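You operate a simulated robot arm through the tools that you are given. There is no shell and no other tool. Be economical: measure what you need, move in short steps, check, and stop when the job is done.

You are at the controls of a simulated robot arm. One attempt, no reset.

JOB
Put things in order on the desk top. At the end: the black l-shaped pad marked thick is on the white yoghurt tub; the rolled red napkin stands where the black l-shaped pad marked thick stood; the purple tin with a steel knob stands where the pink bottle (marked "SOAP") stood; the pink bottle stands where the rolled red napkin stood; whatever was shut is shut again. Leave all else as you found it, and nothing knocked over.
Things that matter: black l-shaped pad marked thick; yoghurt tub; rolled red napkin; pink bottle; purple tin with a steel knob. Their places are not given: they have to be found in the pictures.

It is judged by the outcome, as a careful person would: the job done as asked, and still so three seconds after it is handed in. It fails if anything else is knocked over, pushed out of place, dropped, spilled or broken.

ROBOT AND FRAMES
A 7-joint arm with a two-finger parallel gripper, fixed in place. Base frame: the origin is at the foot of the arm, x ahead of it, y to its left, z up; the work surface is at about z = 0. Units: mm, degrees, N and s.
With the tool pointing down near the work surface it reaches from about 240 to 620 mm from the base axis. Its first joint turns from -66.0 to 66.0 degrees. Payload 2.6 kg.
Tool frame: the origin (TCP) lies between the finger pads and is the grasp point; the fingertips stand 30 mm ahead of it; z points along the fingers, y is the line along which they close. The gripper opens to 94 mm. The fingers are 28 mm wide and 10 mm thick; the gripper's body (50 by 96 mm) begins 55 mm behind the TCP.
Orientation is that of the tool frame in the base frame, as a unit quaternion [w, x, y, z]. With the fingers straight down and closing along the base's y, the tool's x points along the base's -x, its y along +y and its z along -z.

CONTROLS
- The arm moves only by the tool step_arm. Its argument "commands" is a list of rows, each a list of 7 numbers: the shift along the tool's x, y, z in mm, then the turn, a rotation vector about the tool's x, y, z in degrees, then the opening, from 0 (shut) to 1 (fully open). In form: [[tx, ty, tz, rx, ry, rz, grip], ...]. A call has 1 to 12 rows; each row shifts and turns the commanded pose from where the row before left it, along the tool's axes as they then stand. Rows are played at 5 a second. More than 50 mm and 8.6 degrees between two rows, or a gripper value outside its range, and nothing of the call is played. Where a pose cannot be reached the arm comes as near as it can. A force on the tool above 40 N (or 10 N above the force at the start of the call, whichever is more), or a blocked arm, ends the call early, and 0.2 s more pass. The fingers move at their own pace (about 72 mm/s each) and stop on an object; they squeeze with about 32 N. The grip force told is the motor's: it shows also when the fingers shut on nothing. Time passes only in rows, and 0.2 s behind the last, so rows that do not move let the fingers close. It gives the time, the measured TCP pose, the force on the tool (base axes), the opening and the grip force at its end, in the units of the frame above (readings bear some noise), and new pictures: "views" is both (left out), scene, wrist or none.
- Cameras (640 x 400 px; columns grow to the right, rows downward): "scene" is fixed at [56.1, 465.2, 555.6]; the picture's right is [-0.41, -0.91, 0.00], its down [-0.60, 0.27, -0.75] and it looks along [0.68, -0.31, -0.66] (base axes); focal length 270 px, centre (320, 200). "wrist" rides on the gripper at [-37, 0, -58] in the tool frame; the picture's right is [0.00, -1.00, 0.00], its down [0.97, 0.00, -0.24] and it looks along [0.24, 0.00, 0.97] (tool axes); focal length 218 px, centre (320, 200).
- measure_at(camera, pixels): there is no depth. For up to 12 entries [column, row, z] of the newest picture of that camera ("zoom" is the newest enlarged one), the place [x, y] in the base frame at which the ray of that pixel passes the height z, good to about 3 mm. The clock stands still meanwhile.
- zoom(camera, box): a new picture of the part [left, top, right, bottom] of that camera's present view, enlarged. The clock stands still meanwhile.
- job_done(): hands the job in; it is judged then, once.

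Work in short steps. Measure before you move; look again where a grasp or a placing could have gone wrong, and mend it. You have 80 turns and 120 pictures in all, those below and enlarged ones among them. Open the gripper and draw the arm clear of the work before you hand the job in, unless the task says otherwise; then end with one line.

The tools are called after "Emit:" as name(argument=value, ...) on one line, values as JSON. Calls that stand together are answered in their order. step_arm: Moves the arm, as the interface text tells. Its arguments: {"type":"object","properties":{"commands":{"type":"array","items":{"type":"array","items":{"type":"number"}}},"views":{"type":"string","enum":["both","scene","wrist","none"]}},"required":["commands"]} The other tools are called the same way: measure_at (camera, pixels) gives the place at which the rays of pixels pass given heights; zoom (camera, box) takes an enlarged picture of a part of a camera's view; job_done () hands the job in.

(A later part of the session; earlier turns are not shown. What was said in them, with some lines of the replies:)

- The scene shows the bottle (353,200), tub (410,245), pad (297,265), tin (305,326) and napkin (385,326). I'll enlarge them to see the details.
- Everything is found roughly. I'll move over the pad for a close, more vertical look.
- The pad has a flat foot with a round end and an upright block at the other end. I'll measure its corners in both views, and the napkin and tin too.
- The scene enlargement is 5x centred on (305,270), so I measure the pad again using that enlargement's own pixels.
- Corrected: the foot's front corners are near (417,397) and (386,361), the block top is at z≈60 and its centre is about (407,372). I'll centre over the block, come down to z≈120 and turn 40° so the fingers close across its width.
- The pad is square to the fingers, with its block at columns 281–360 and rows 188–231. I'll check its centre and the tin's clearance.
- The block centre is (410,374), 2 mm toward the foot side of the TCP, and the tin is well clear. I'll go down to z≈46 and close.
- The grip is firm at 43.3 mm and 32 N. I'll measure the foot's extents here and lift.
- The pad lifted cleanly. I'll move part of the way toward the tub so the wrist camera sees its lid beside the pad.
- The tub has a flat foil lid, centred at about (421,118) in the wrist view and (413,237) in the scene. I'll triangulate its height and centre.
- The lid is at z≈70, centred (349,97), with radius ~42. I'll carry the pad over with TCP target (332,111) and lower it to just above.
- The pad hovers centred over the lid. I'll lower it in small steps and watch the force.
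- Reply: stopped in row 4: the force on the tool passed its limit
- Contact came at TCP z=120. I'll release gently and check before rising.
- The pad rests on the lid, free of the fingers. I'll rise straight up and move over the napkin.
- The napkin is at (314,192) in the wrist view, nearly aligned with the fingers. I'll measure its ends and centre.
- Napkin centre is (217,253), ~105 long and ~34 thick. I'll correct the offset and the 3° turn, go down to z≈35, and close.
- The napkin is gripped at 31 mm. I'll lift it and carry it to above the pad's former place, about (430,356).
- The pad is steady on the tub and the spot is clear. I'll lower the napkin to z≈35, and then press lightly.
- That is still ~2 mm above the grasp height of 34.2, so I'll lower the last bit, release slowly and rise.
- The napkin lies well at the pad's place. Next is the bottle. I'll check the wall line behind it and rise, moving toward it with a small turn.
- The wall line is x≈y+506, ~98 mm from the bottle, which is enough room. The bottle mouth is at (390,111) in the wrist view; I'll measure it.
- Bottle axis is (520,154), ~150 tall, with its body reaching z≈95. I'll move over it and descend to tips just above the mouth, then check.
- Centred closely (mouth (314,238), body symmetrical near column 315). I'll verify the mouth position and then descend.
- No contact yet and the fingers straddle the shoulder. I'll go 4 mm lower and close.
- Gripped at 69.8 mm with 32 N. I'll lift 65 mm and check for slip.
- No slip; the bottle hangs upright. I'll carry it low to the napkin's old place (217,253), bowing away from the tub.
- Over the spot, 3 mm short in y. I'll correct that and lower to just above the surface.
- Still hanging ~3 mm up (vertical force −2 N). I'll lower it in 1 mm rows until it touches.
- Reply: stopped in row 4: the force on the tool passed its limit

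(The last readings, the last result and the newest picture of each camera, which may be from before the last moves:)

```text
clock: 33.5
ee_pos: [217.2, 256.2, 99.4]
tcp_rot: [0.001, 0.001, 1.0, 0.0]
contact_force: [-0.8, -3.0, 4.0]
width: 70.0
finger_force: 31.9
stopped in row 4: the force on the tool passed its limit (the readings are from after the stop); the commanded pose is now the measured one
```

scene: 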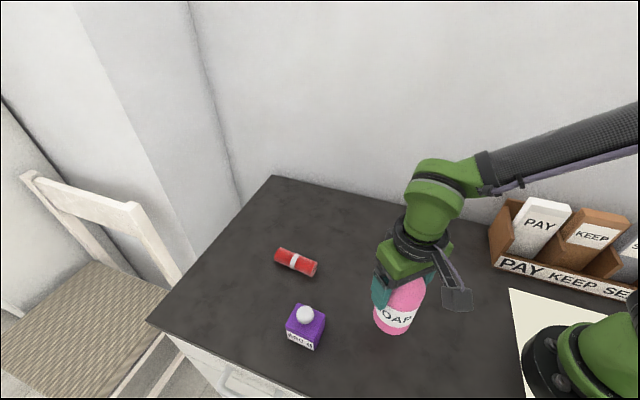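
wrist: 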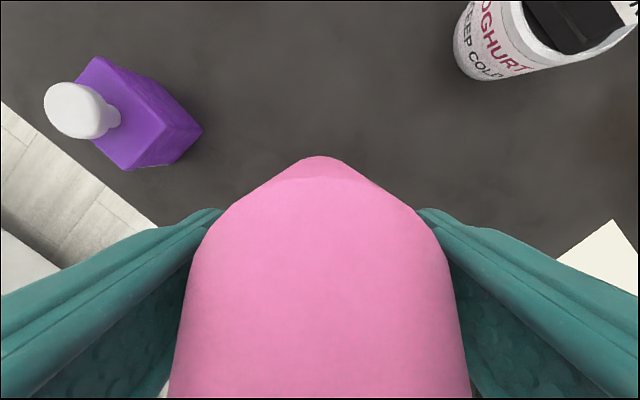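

It has touched down (force +4 N at z=99.4). I'll open slowly and rise straight.

Emit:
step_arm(commands=[[0, 0, 0, 0, 0, 0, 0.8], [0, 0, 0, 0, 0, 0, 0.9], [0, 0, 0, 0, 0, 0, 1], [0, 0, 0, 0, 0, 0, 1], [0, 0, -25, 0, 0, 0, 1], [0, 0, -45, 0, 0, 0, 1], [0, 0, -45, 0, 0, 0, 1], [0, 0, 0, 0, 0, 0, 1]])

```text
clock: 35.3
ee_pos: [219.6, 254.9, 216.7]
tcp_rot: [0.001, 0.001, 1.0, 0.001]
contact_force: [0.6, -0.2, 0.9]
width: 93.8
finger_force: 0.0
```

scene: 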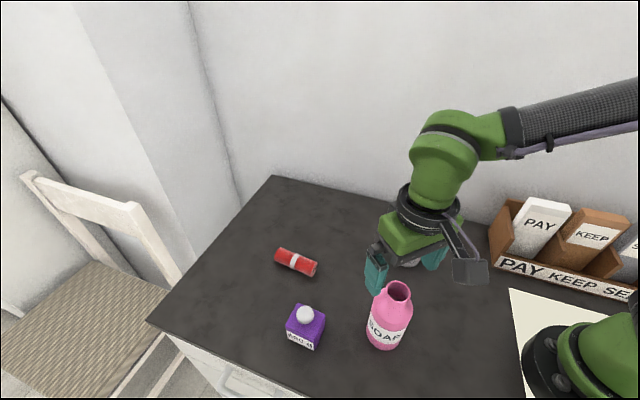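
wrist: 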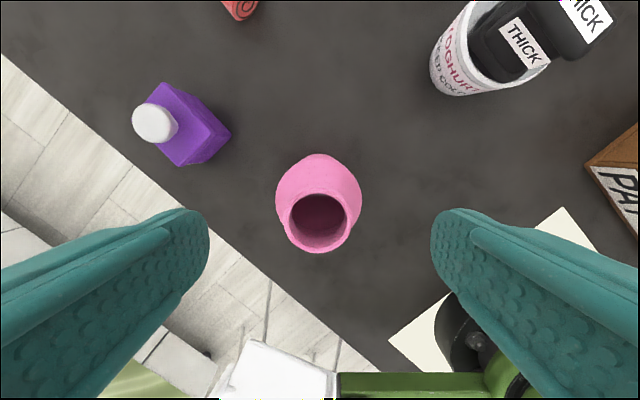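

The bottle stands upright at the napkin's old place. Now I'll go over to view the tin from above.

Emit:
step_arm(commands=[[-13.8, 33, 0, 0, 0, 0, 1], [-13.8, 33, 0, 0, 0, 0, 1], [-13.8, 33, 0, 0, 0, 0, 1], [-13.8, 33, 0, 0, 0, 0, 1], [0, 0, 0, 0, 0, 0, 1]], views="wrist")

Emit:
zoom(camera="scene", box=[265, 285, 345, 365])

```text
clock: 36.5
ee_pos: [275.9, 388.0, 213.3]
tcp_rot: [0.001, 0.002, 1.0, 0.001]
contact_force: [-0.5, 0.0, -0.5]
width: 93.9
finger_force: 0.0
```

wrist: 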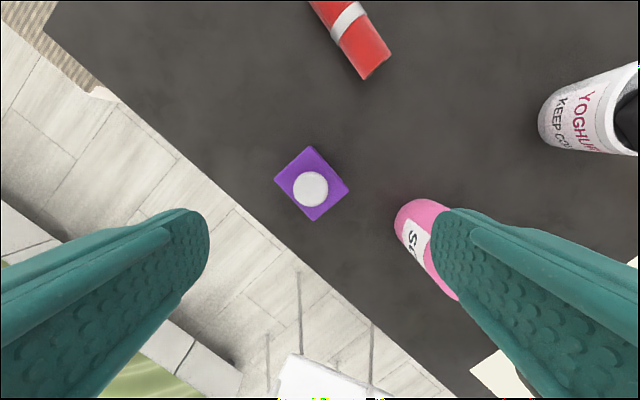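

```text
5.00 times, centred on (305, 325) of scene
```

zoom: 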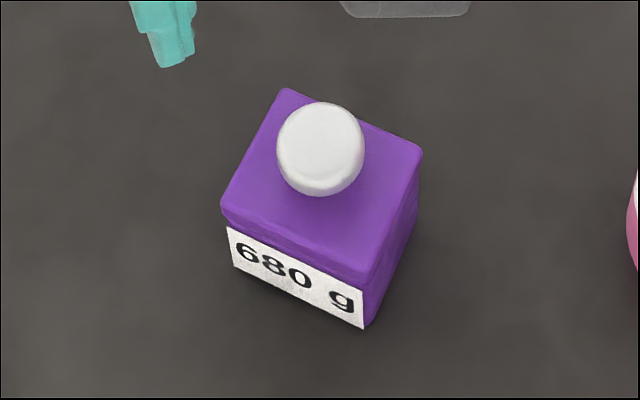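

The tin is a small lidded box with a knob. I'll triangulate its top corners and height.

Emit:
measure_at(camera="wrist", pixels=[[312, 146, 50], [349, 187, 50], [312, 221, 50], [274, 181, 50], [312, 146, 65], [349, 187, 65], [312, 221, 65], [274, 181, 65], [310, 189, 85], [310, 189, 70]])

Emit:
measure_at(camera="scene", pixels=[[298, 303, 50], [325, 316, 50], [313.4, 341, 50], [285.4, 328, 50], [298, 303, 65], [325, 316, 65], [313.4, 341, 65], [285.4, 328, 65], [288, 339, 0], [314.4, 350, 0], [305, 313, 85], [305, 313, 70]])

Emit:
zoom(camera="wrist", box=[260, 130, 360, 230])

```text
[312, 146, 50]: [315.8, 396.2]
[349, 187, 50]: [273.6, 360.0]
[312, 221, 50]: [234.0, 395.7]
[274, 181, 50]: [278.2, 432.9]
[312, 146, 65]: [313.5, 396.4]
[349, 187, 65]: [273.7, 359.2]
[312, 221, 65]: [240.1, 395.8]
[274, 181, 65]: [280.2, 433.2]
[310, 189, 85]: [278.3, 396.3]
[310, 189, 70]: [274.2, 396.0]
```

```text
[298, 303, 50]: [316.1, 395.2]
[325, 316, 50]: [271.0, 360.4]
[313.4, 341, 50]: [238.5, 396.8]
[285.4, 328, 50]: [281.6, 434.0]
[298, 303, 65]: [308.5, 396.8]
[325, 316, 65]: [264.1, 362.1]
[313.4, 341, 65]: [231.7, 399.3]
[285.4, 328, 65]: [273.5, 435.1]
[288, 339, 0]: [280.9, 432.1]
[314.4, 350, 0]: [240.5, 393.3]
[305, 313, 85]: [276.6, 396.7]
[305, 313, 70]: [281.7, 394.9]
```

```text
4.00 times, centred on (310, 180) of wrist
```

zoom: 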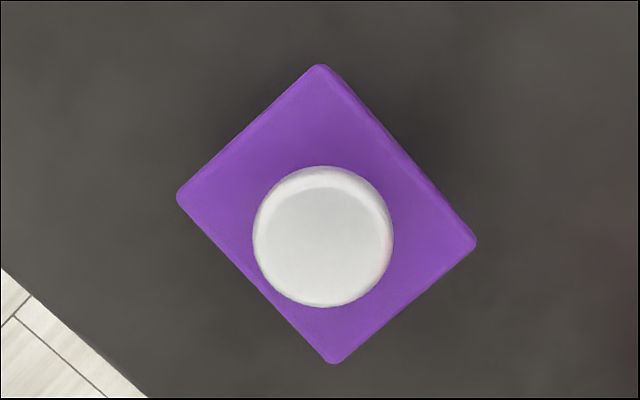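

Tin centre is (276,396), its top at z≈51, knob top ≈82, sides 57×51, turned ~42°. I'll turn to align, and descend to z≈125 for a check.

Emit:
step_arm(commands=[[0, 8, 20, 0, 0, 0, 1], [0, 0, 20, 0, 0, -8.4, 1], [0, 0, 20, 0, 0, -8.4, 1], [0, 0, 15, 0, 0, -8.4, 1], [0, 0, 13, 0, 0, -8.4, 1], [0, 0, 0, 0, 0, -8.4, 1], [0, 0, 0, 0, 0, 0, 1]])

```text
clock: 38.1
ee_pos: [274.9, 395.3, 128.4]
tcp_rot: [0.002, -0.359, 0.934, 0.0]
contact_force: [-0.6, 0.8, 0.1]
width: 94.0
finger_force: 0.1
```

scene: 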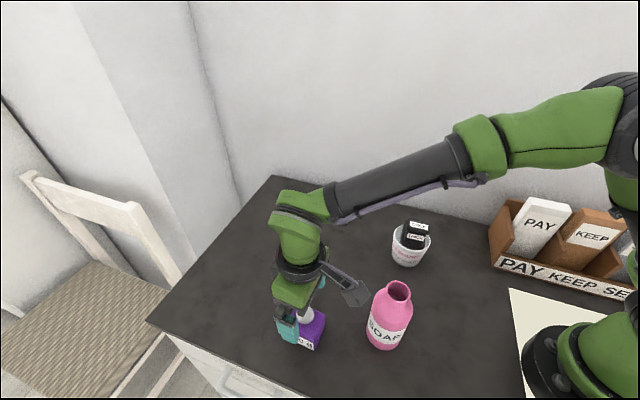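
wrist: 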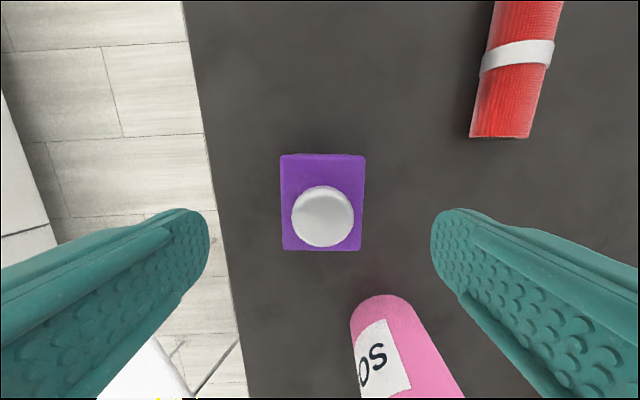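

Aligned: tin columns 280–365, centre ≈(322,202). I'll check centring and the napkin/bottle clearance to the right finger.

Emit:
measure_at(camera="wrist", pixels=[[280, 156, 51], [366, 156, 51], [362, 250, 51], [282, 250, 51], [323, 203, 51], [470, 137, 17], [528, 137, 17], [323, 215, 82], [350, 305, 100]])

Emit:
zoom(camera="wrist", box=[260, 130, 390, 270])

```text
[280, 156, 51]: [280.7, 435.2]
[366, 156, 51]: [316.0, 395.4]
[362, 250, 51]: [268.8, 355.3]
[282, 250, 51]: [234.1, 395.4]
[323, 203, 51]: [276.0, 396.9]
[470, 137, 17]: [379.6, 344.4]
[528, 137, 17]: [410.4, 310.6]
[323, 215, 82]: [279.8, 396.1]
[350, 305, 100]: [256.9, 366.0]
```

```text
2.86 times, centred on (325, 200) of wrist
```

zoom: 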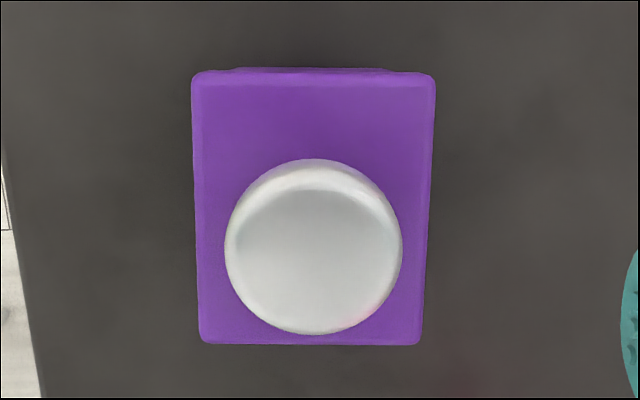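

Centred within 2 mm and clear all round. I'll descend to z≈38 and close.

Emit:
step_arm(commands=[[-1, 1, 35, 0, 0, 0, 1], [0, 0, 35, 0, 0, 0, 1], [0, 0, 16, 0, 0, 0, 1], [0, 0, 4, 0, 0, 0, 1], [0, 0, 0, 0, 0, 0, 0.7], [0, 0, 0, 0, 0, 0, 0.4], [0, 0, 0, 0, 0, 0, 0.4], [0, 0, 0, 0, 0, 0, 0.4]])

Emit:
zoom(camera="scene", box=[265, 285, 345, 365])

```text
clock: 39.9
ee_pos: [275.1, 396.9, 36.1]
tcp_rot: [0.002, -0.356, 0.934, 0.0]
contact_force: [1.7, -0.9, 0.3]
width: 54.4
finger_force: 32.0
```

scene: 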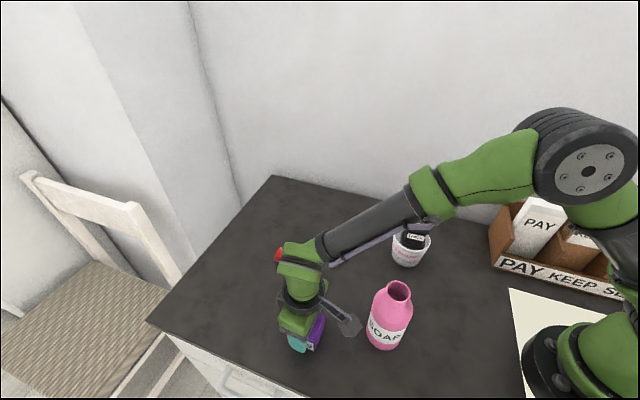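
wrist: 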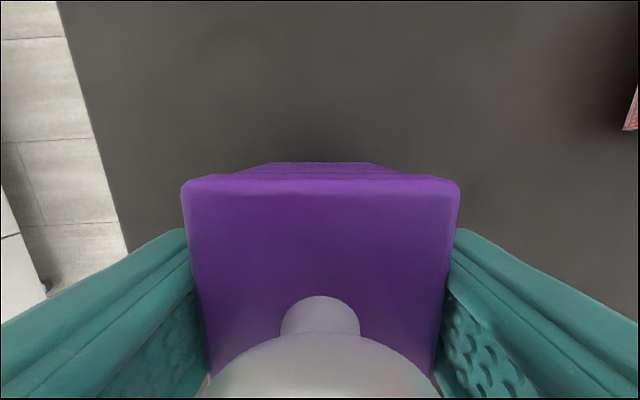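

```text
5.00 times, centred on (305, 325) of scene
```

zoom: 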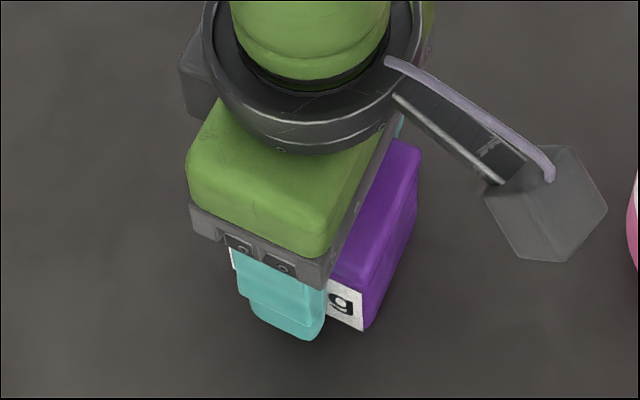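

Gripped at 54.4 mm. In case the lid is separate, I'll lift only 8 mm and check that the body comes along.

Emit:
step_arm(commands=[[0, 0, -3, 0, 0, 0, 0.4], [0, 0, -5, 0, 0, 0, 0.4], [0, 0, 0, 0, 0, 0, 0.4]], views="wrist")

Emit:
zoom(camera="scene", box=[265, 285, 345, 365])

```text
clock: 40.7
ee_pos: [274.4, 397.8, 44.4]
tcp_rot: [0.002, -0.358, 0.934, 0.0]
contact_force: [0.8, 0.1, -6.4]
width: 54.7
finger_force: 32.1
```

wrist: 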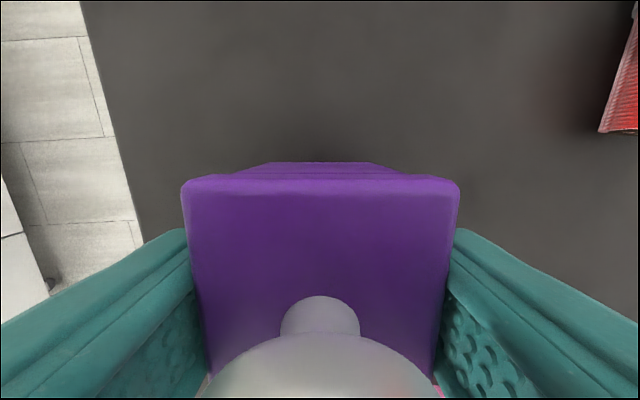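

```text
5.00 times, centred on (305, 325) of scene
```

zoom: 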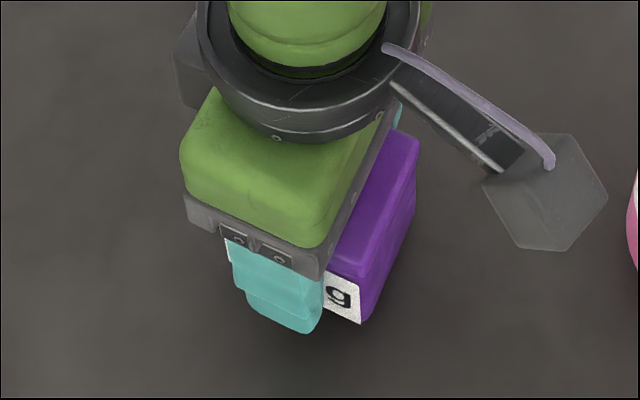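

The force rose by 6.4 N (≈680 g) and lid and body came up together. I'll lift and carry the tin to above (519,154).

Emit:
step_arm(commands=[[0, 0, -35, 0, 0, 0, 0.4], [0, 0, -40, 0, 0, 0, 0.4], [-2.4, -43.1, 0, 0, 0, 0, 0.4], [-2.4, -43.1, 0, 0, 0, 0, 0.4], [-2.4, -43.1, 0, 0, 0, 0, 0.4], [-2.4, -43.1, 0, 0, 0, 0, 0.4], [-2.4, -43.1, 0, 0, 0, 0, 0.4], [-2.4, -43.1, 0, 0, 0, 0, 0.4], [-2.4, -43.1, 0, 0, 0, 0, 0.4], [-2.4, -43.1, 0, 0, 0, 0, 0.4], [0, 0, 0, 0, 0, 0, 0.4]])

```text
clock: 43.1
ee_pos: [514.3, 152.2, 120.9]
tcp_rot: [0.001, -0.357, 0.934, 0.001]
contact_force: [-0.3, -0.1, -6.4]
width: 54.3
finger_force: 32.1
```

scene: 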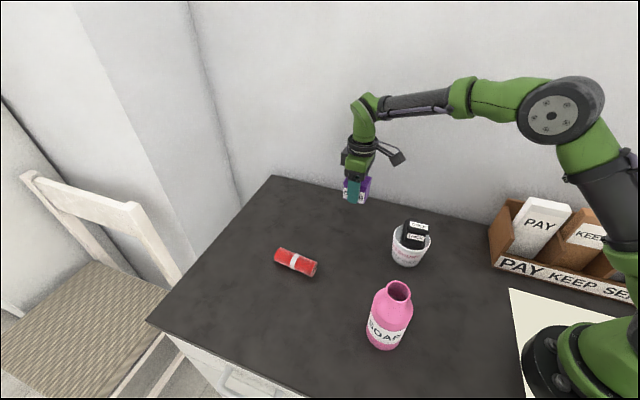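
wrist: 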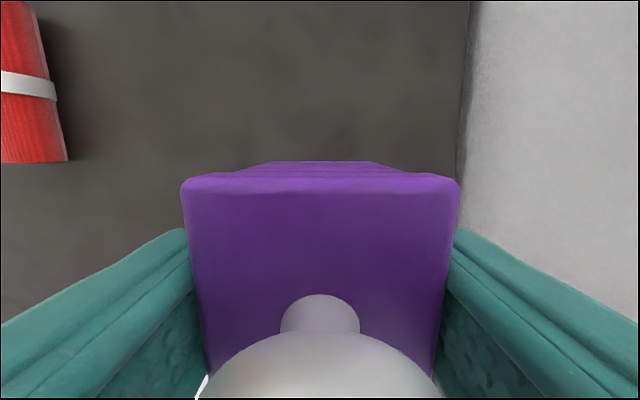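

Steady. I'll correct by (4.5,2) mm and lower to z≈40, near the grasp height of 36.

Emit:
step_arm(commands=[[-4.7, -1.5, 35, 0, 0, 0, 0.4], [0, 0, 30, 0, 0, 0, 0.4], [0, 0, 12, 0, 0, 0, 0.4], [0, 0, 3, 0, 0, 0, 0.4], [0, 0, 0, 0, 0, 0, 0.4]], views="none")

Emit:
step_arm(commands=[[0, 0, 1, 0, 0, 0, 0.4], [0, 0, 1, 0, 0, 0, 0.4], [0, 0, 1, 0, 0, 0, 0.4], [0, 0, 1, 0, 0, 0, 0.4], [0, 0, 1, 0, 0, 0, 0.4], [0, 0, 0, 0, 0, 0, 0.4]], views="wrist")

Emit:
zoom(camera="scene", box=[315, 160, 395, 240])

```text
clock: 44.3
ee_pos: [520.8, 156.8, 39.9]
tcp_rot: [0.002, -0.358, 0.934, 0.0]
contact_force: [0.3, 0.3, -6.9]
width: 54.4
finger_force: 32.1
```

```text
clock: 45.7
ee_pos: [522.3, 155.1, 36.8]
tcp_rot: [0.003, -0.357, 0.934, 0.0]
contact_force: [-1.5, -2.7, 4.3]
width: 54.5
finger_force: 32.2
```

wrist: 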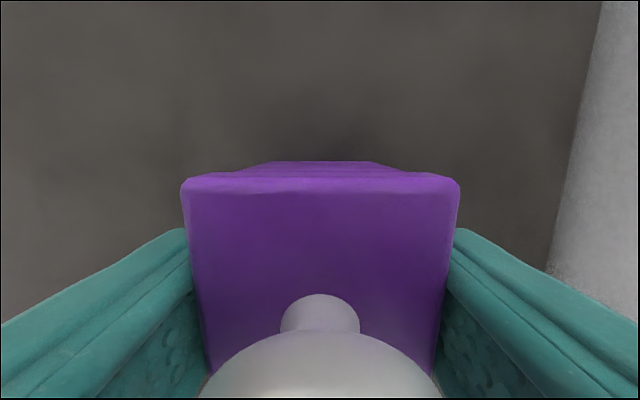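

```text
5.00 times, centred on (355, 200) of scene
```

zoom: 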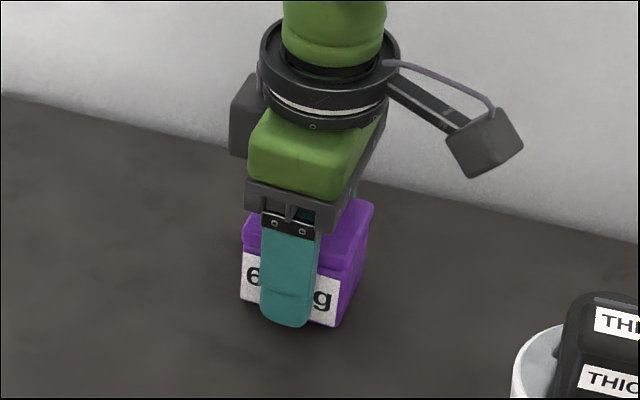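

The tin is down: the force reversed to +4 N at (522,155). I'll open the fingers and rise straight up.

Emit:
step_arm(commands=[[0, 0, 0, 0, 0, 0, 0.65], [0, 0, 0, 0, 0, 0, 0.8], [0, 0, 0, 0, 0, 0, 0.9], [0, 0, 0, 0, 0, 0, 0.9], [0, 0, -20, 0, 0, 0, 0.9], [0, 0, -45, 0, 0, 0, 0.9], [0, 0, -45, 0, 0, 0, 1], [0, 0, -45, 0, 0, 0, 1], [0, 0, -45, 0, 0, 0, 1], [0, 0, 0, 0, 0, 0, 1]])

Emit:
zoom(camera="scene", box=[260, 160, 460, 360])

Emit:
zoom(camera="scene", box=[360, 200, 460, 280])

```text
clock: 47.9
ee_pos: [518.4, 153.9, 236.5]
tcp_rot: [0.001, -0.357, 0.934, 0.0]
contact_force: [0.1, 0.0, -0.1]
width: 93.9
finger_force: 0.1
```

scene: 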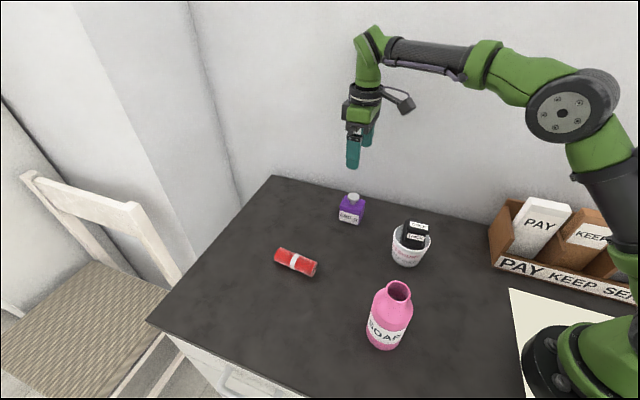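
wrist: 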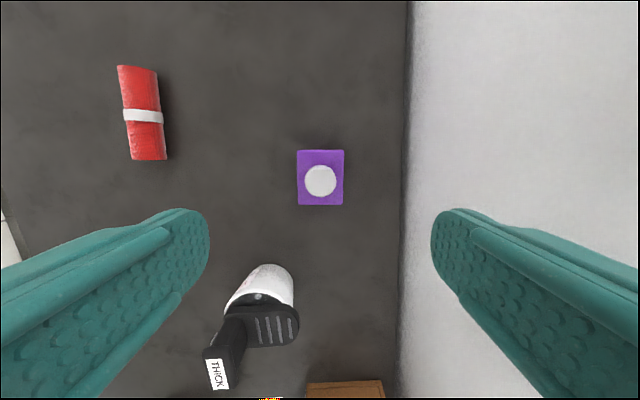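

```text
2.00 times, centred on (360, 260) of scene
```

zoom: 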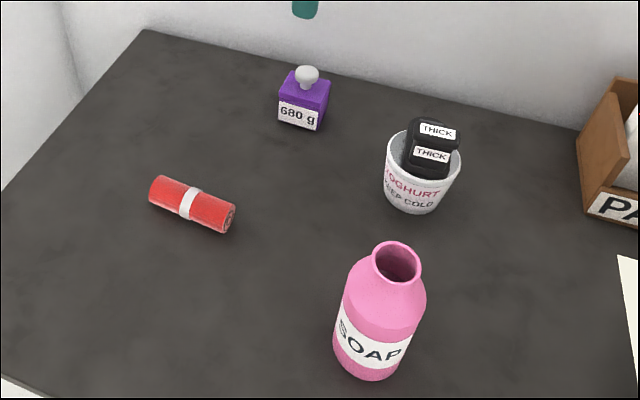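

```text
5.00 times, centred on (410, 240) of scene
```

zoom: 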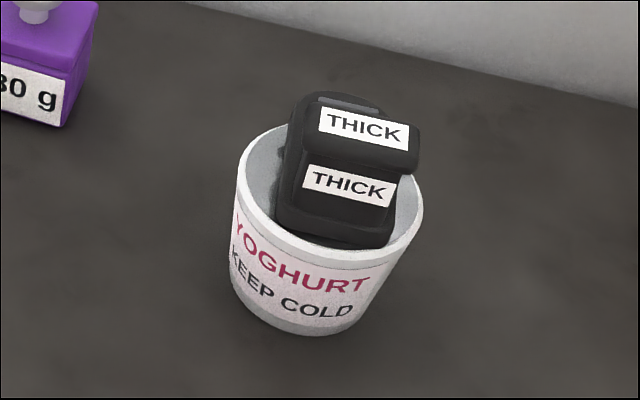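

All five are in place. I'll take one closer look at how the pad sits on the tub.

Emit:
zoom(camera="wrist", box=[190, 250, 320, 395])

Emit:
measure_at(camera="wrist", pixels=[[320, 178, 51], [143, 112, 17]])

```text
2.76 times, centred on (255, 322) of wrist
```

zoom: 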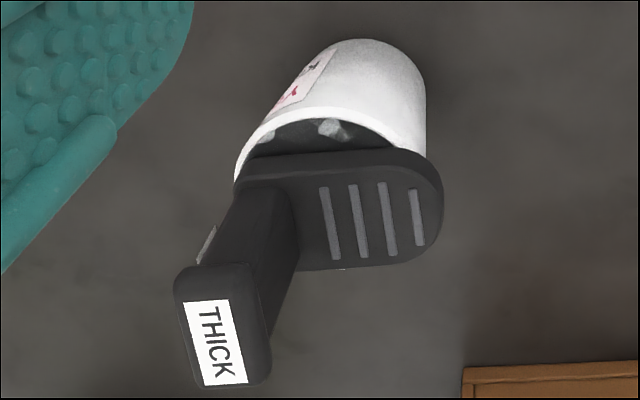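

```text
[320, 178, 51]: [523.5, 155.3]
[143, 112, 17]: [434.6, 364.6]
```

The pad sits flat across the rim. The tin is at (523,155) and the napkin near (433,362). I'll draw the arm clear and take a last look.

Emit:
step_arm(commands=[[0, 0, -40, 0, 0, 0, 1], [0, 0, -40, 0, 0, 0, 1], [0, 0, -30, 0, 0, 0, 1], [40, 0, 0, 0, 0, 0, 1], [40, 0, 0, 0, 0, 0, 1], [40, 0, 0, 0, 0, 0, 1], [0, 0, 0, 0, 0, 0, 1]])

Emit:
measure_at(camera="scene", pixels=[[295.5, 262, 20], [295.5, 262, 30], [352, 222, 0], [384, 347, 0]])

```text
clock: 49.5
ee_pos: [430.0, 70.6, 324.2]
tcp_rot: [0.003, -0.357, 0.934, 0.001]
contact_force: [0.7, 0.6, 1.1]
width: 94.0
finger_force: 0.0
out of reach, approached as far as the arm can: row 3
```

scene: 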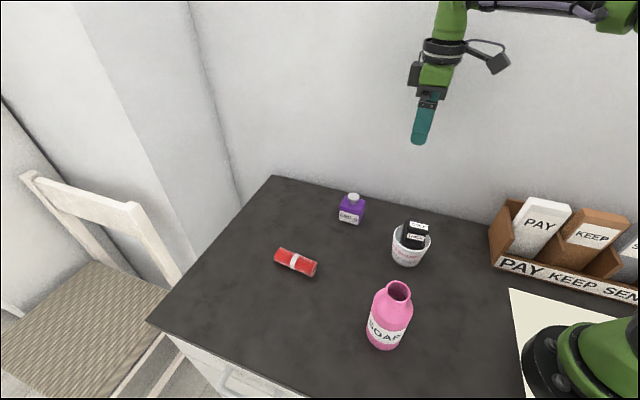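
wrist: 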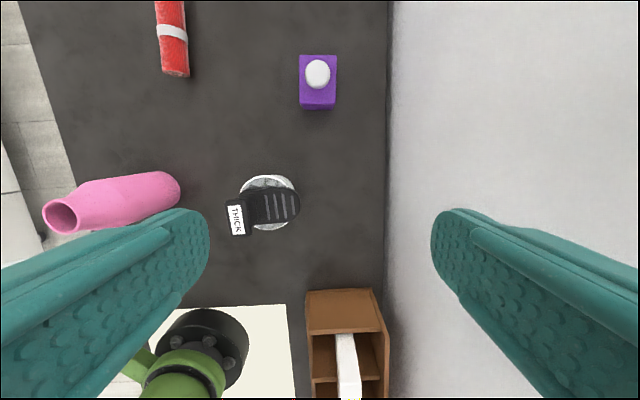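

```text
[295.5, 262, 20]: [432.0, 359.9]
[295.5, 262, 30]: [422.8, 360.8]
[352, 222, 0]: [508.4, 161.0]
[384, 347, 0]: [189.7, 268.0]
```

Everything is in place and steady, nothing else has moved, and the gripper is open and clear. I'm handing the job in.

Emit:
job_done()

```text
The job is handed in.
```

The job is handed in: the pad is on the yoghurt tub, the napkin is at the pad's old place, the tin is at the bottle's, and the bottle is at the napkin's. Nothing was knocked over or opened.
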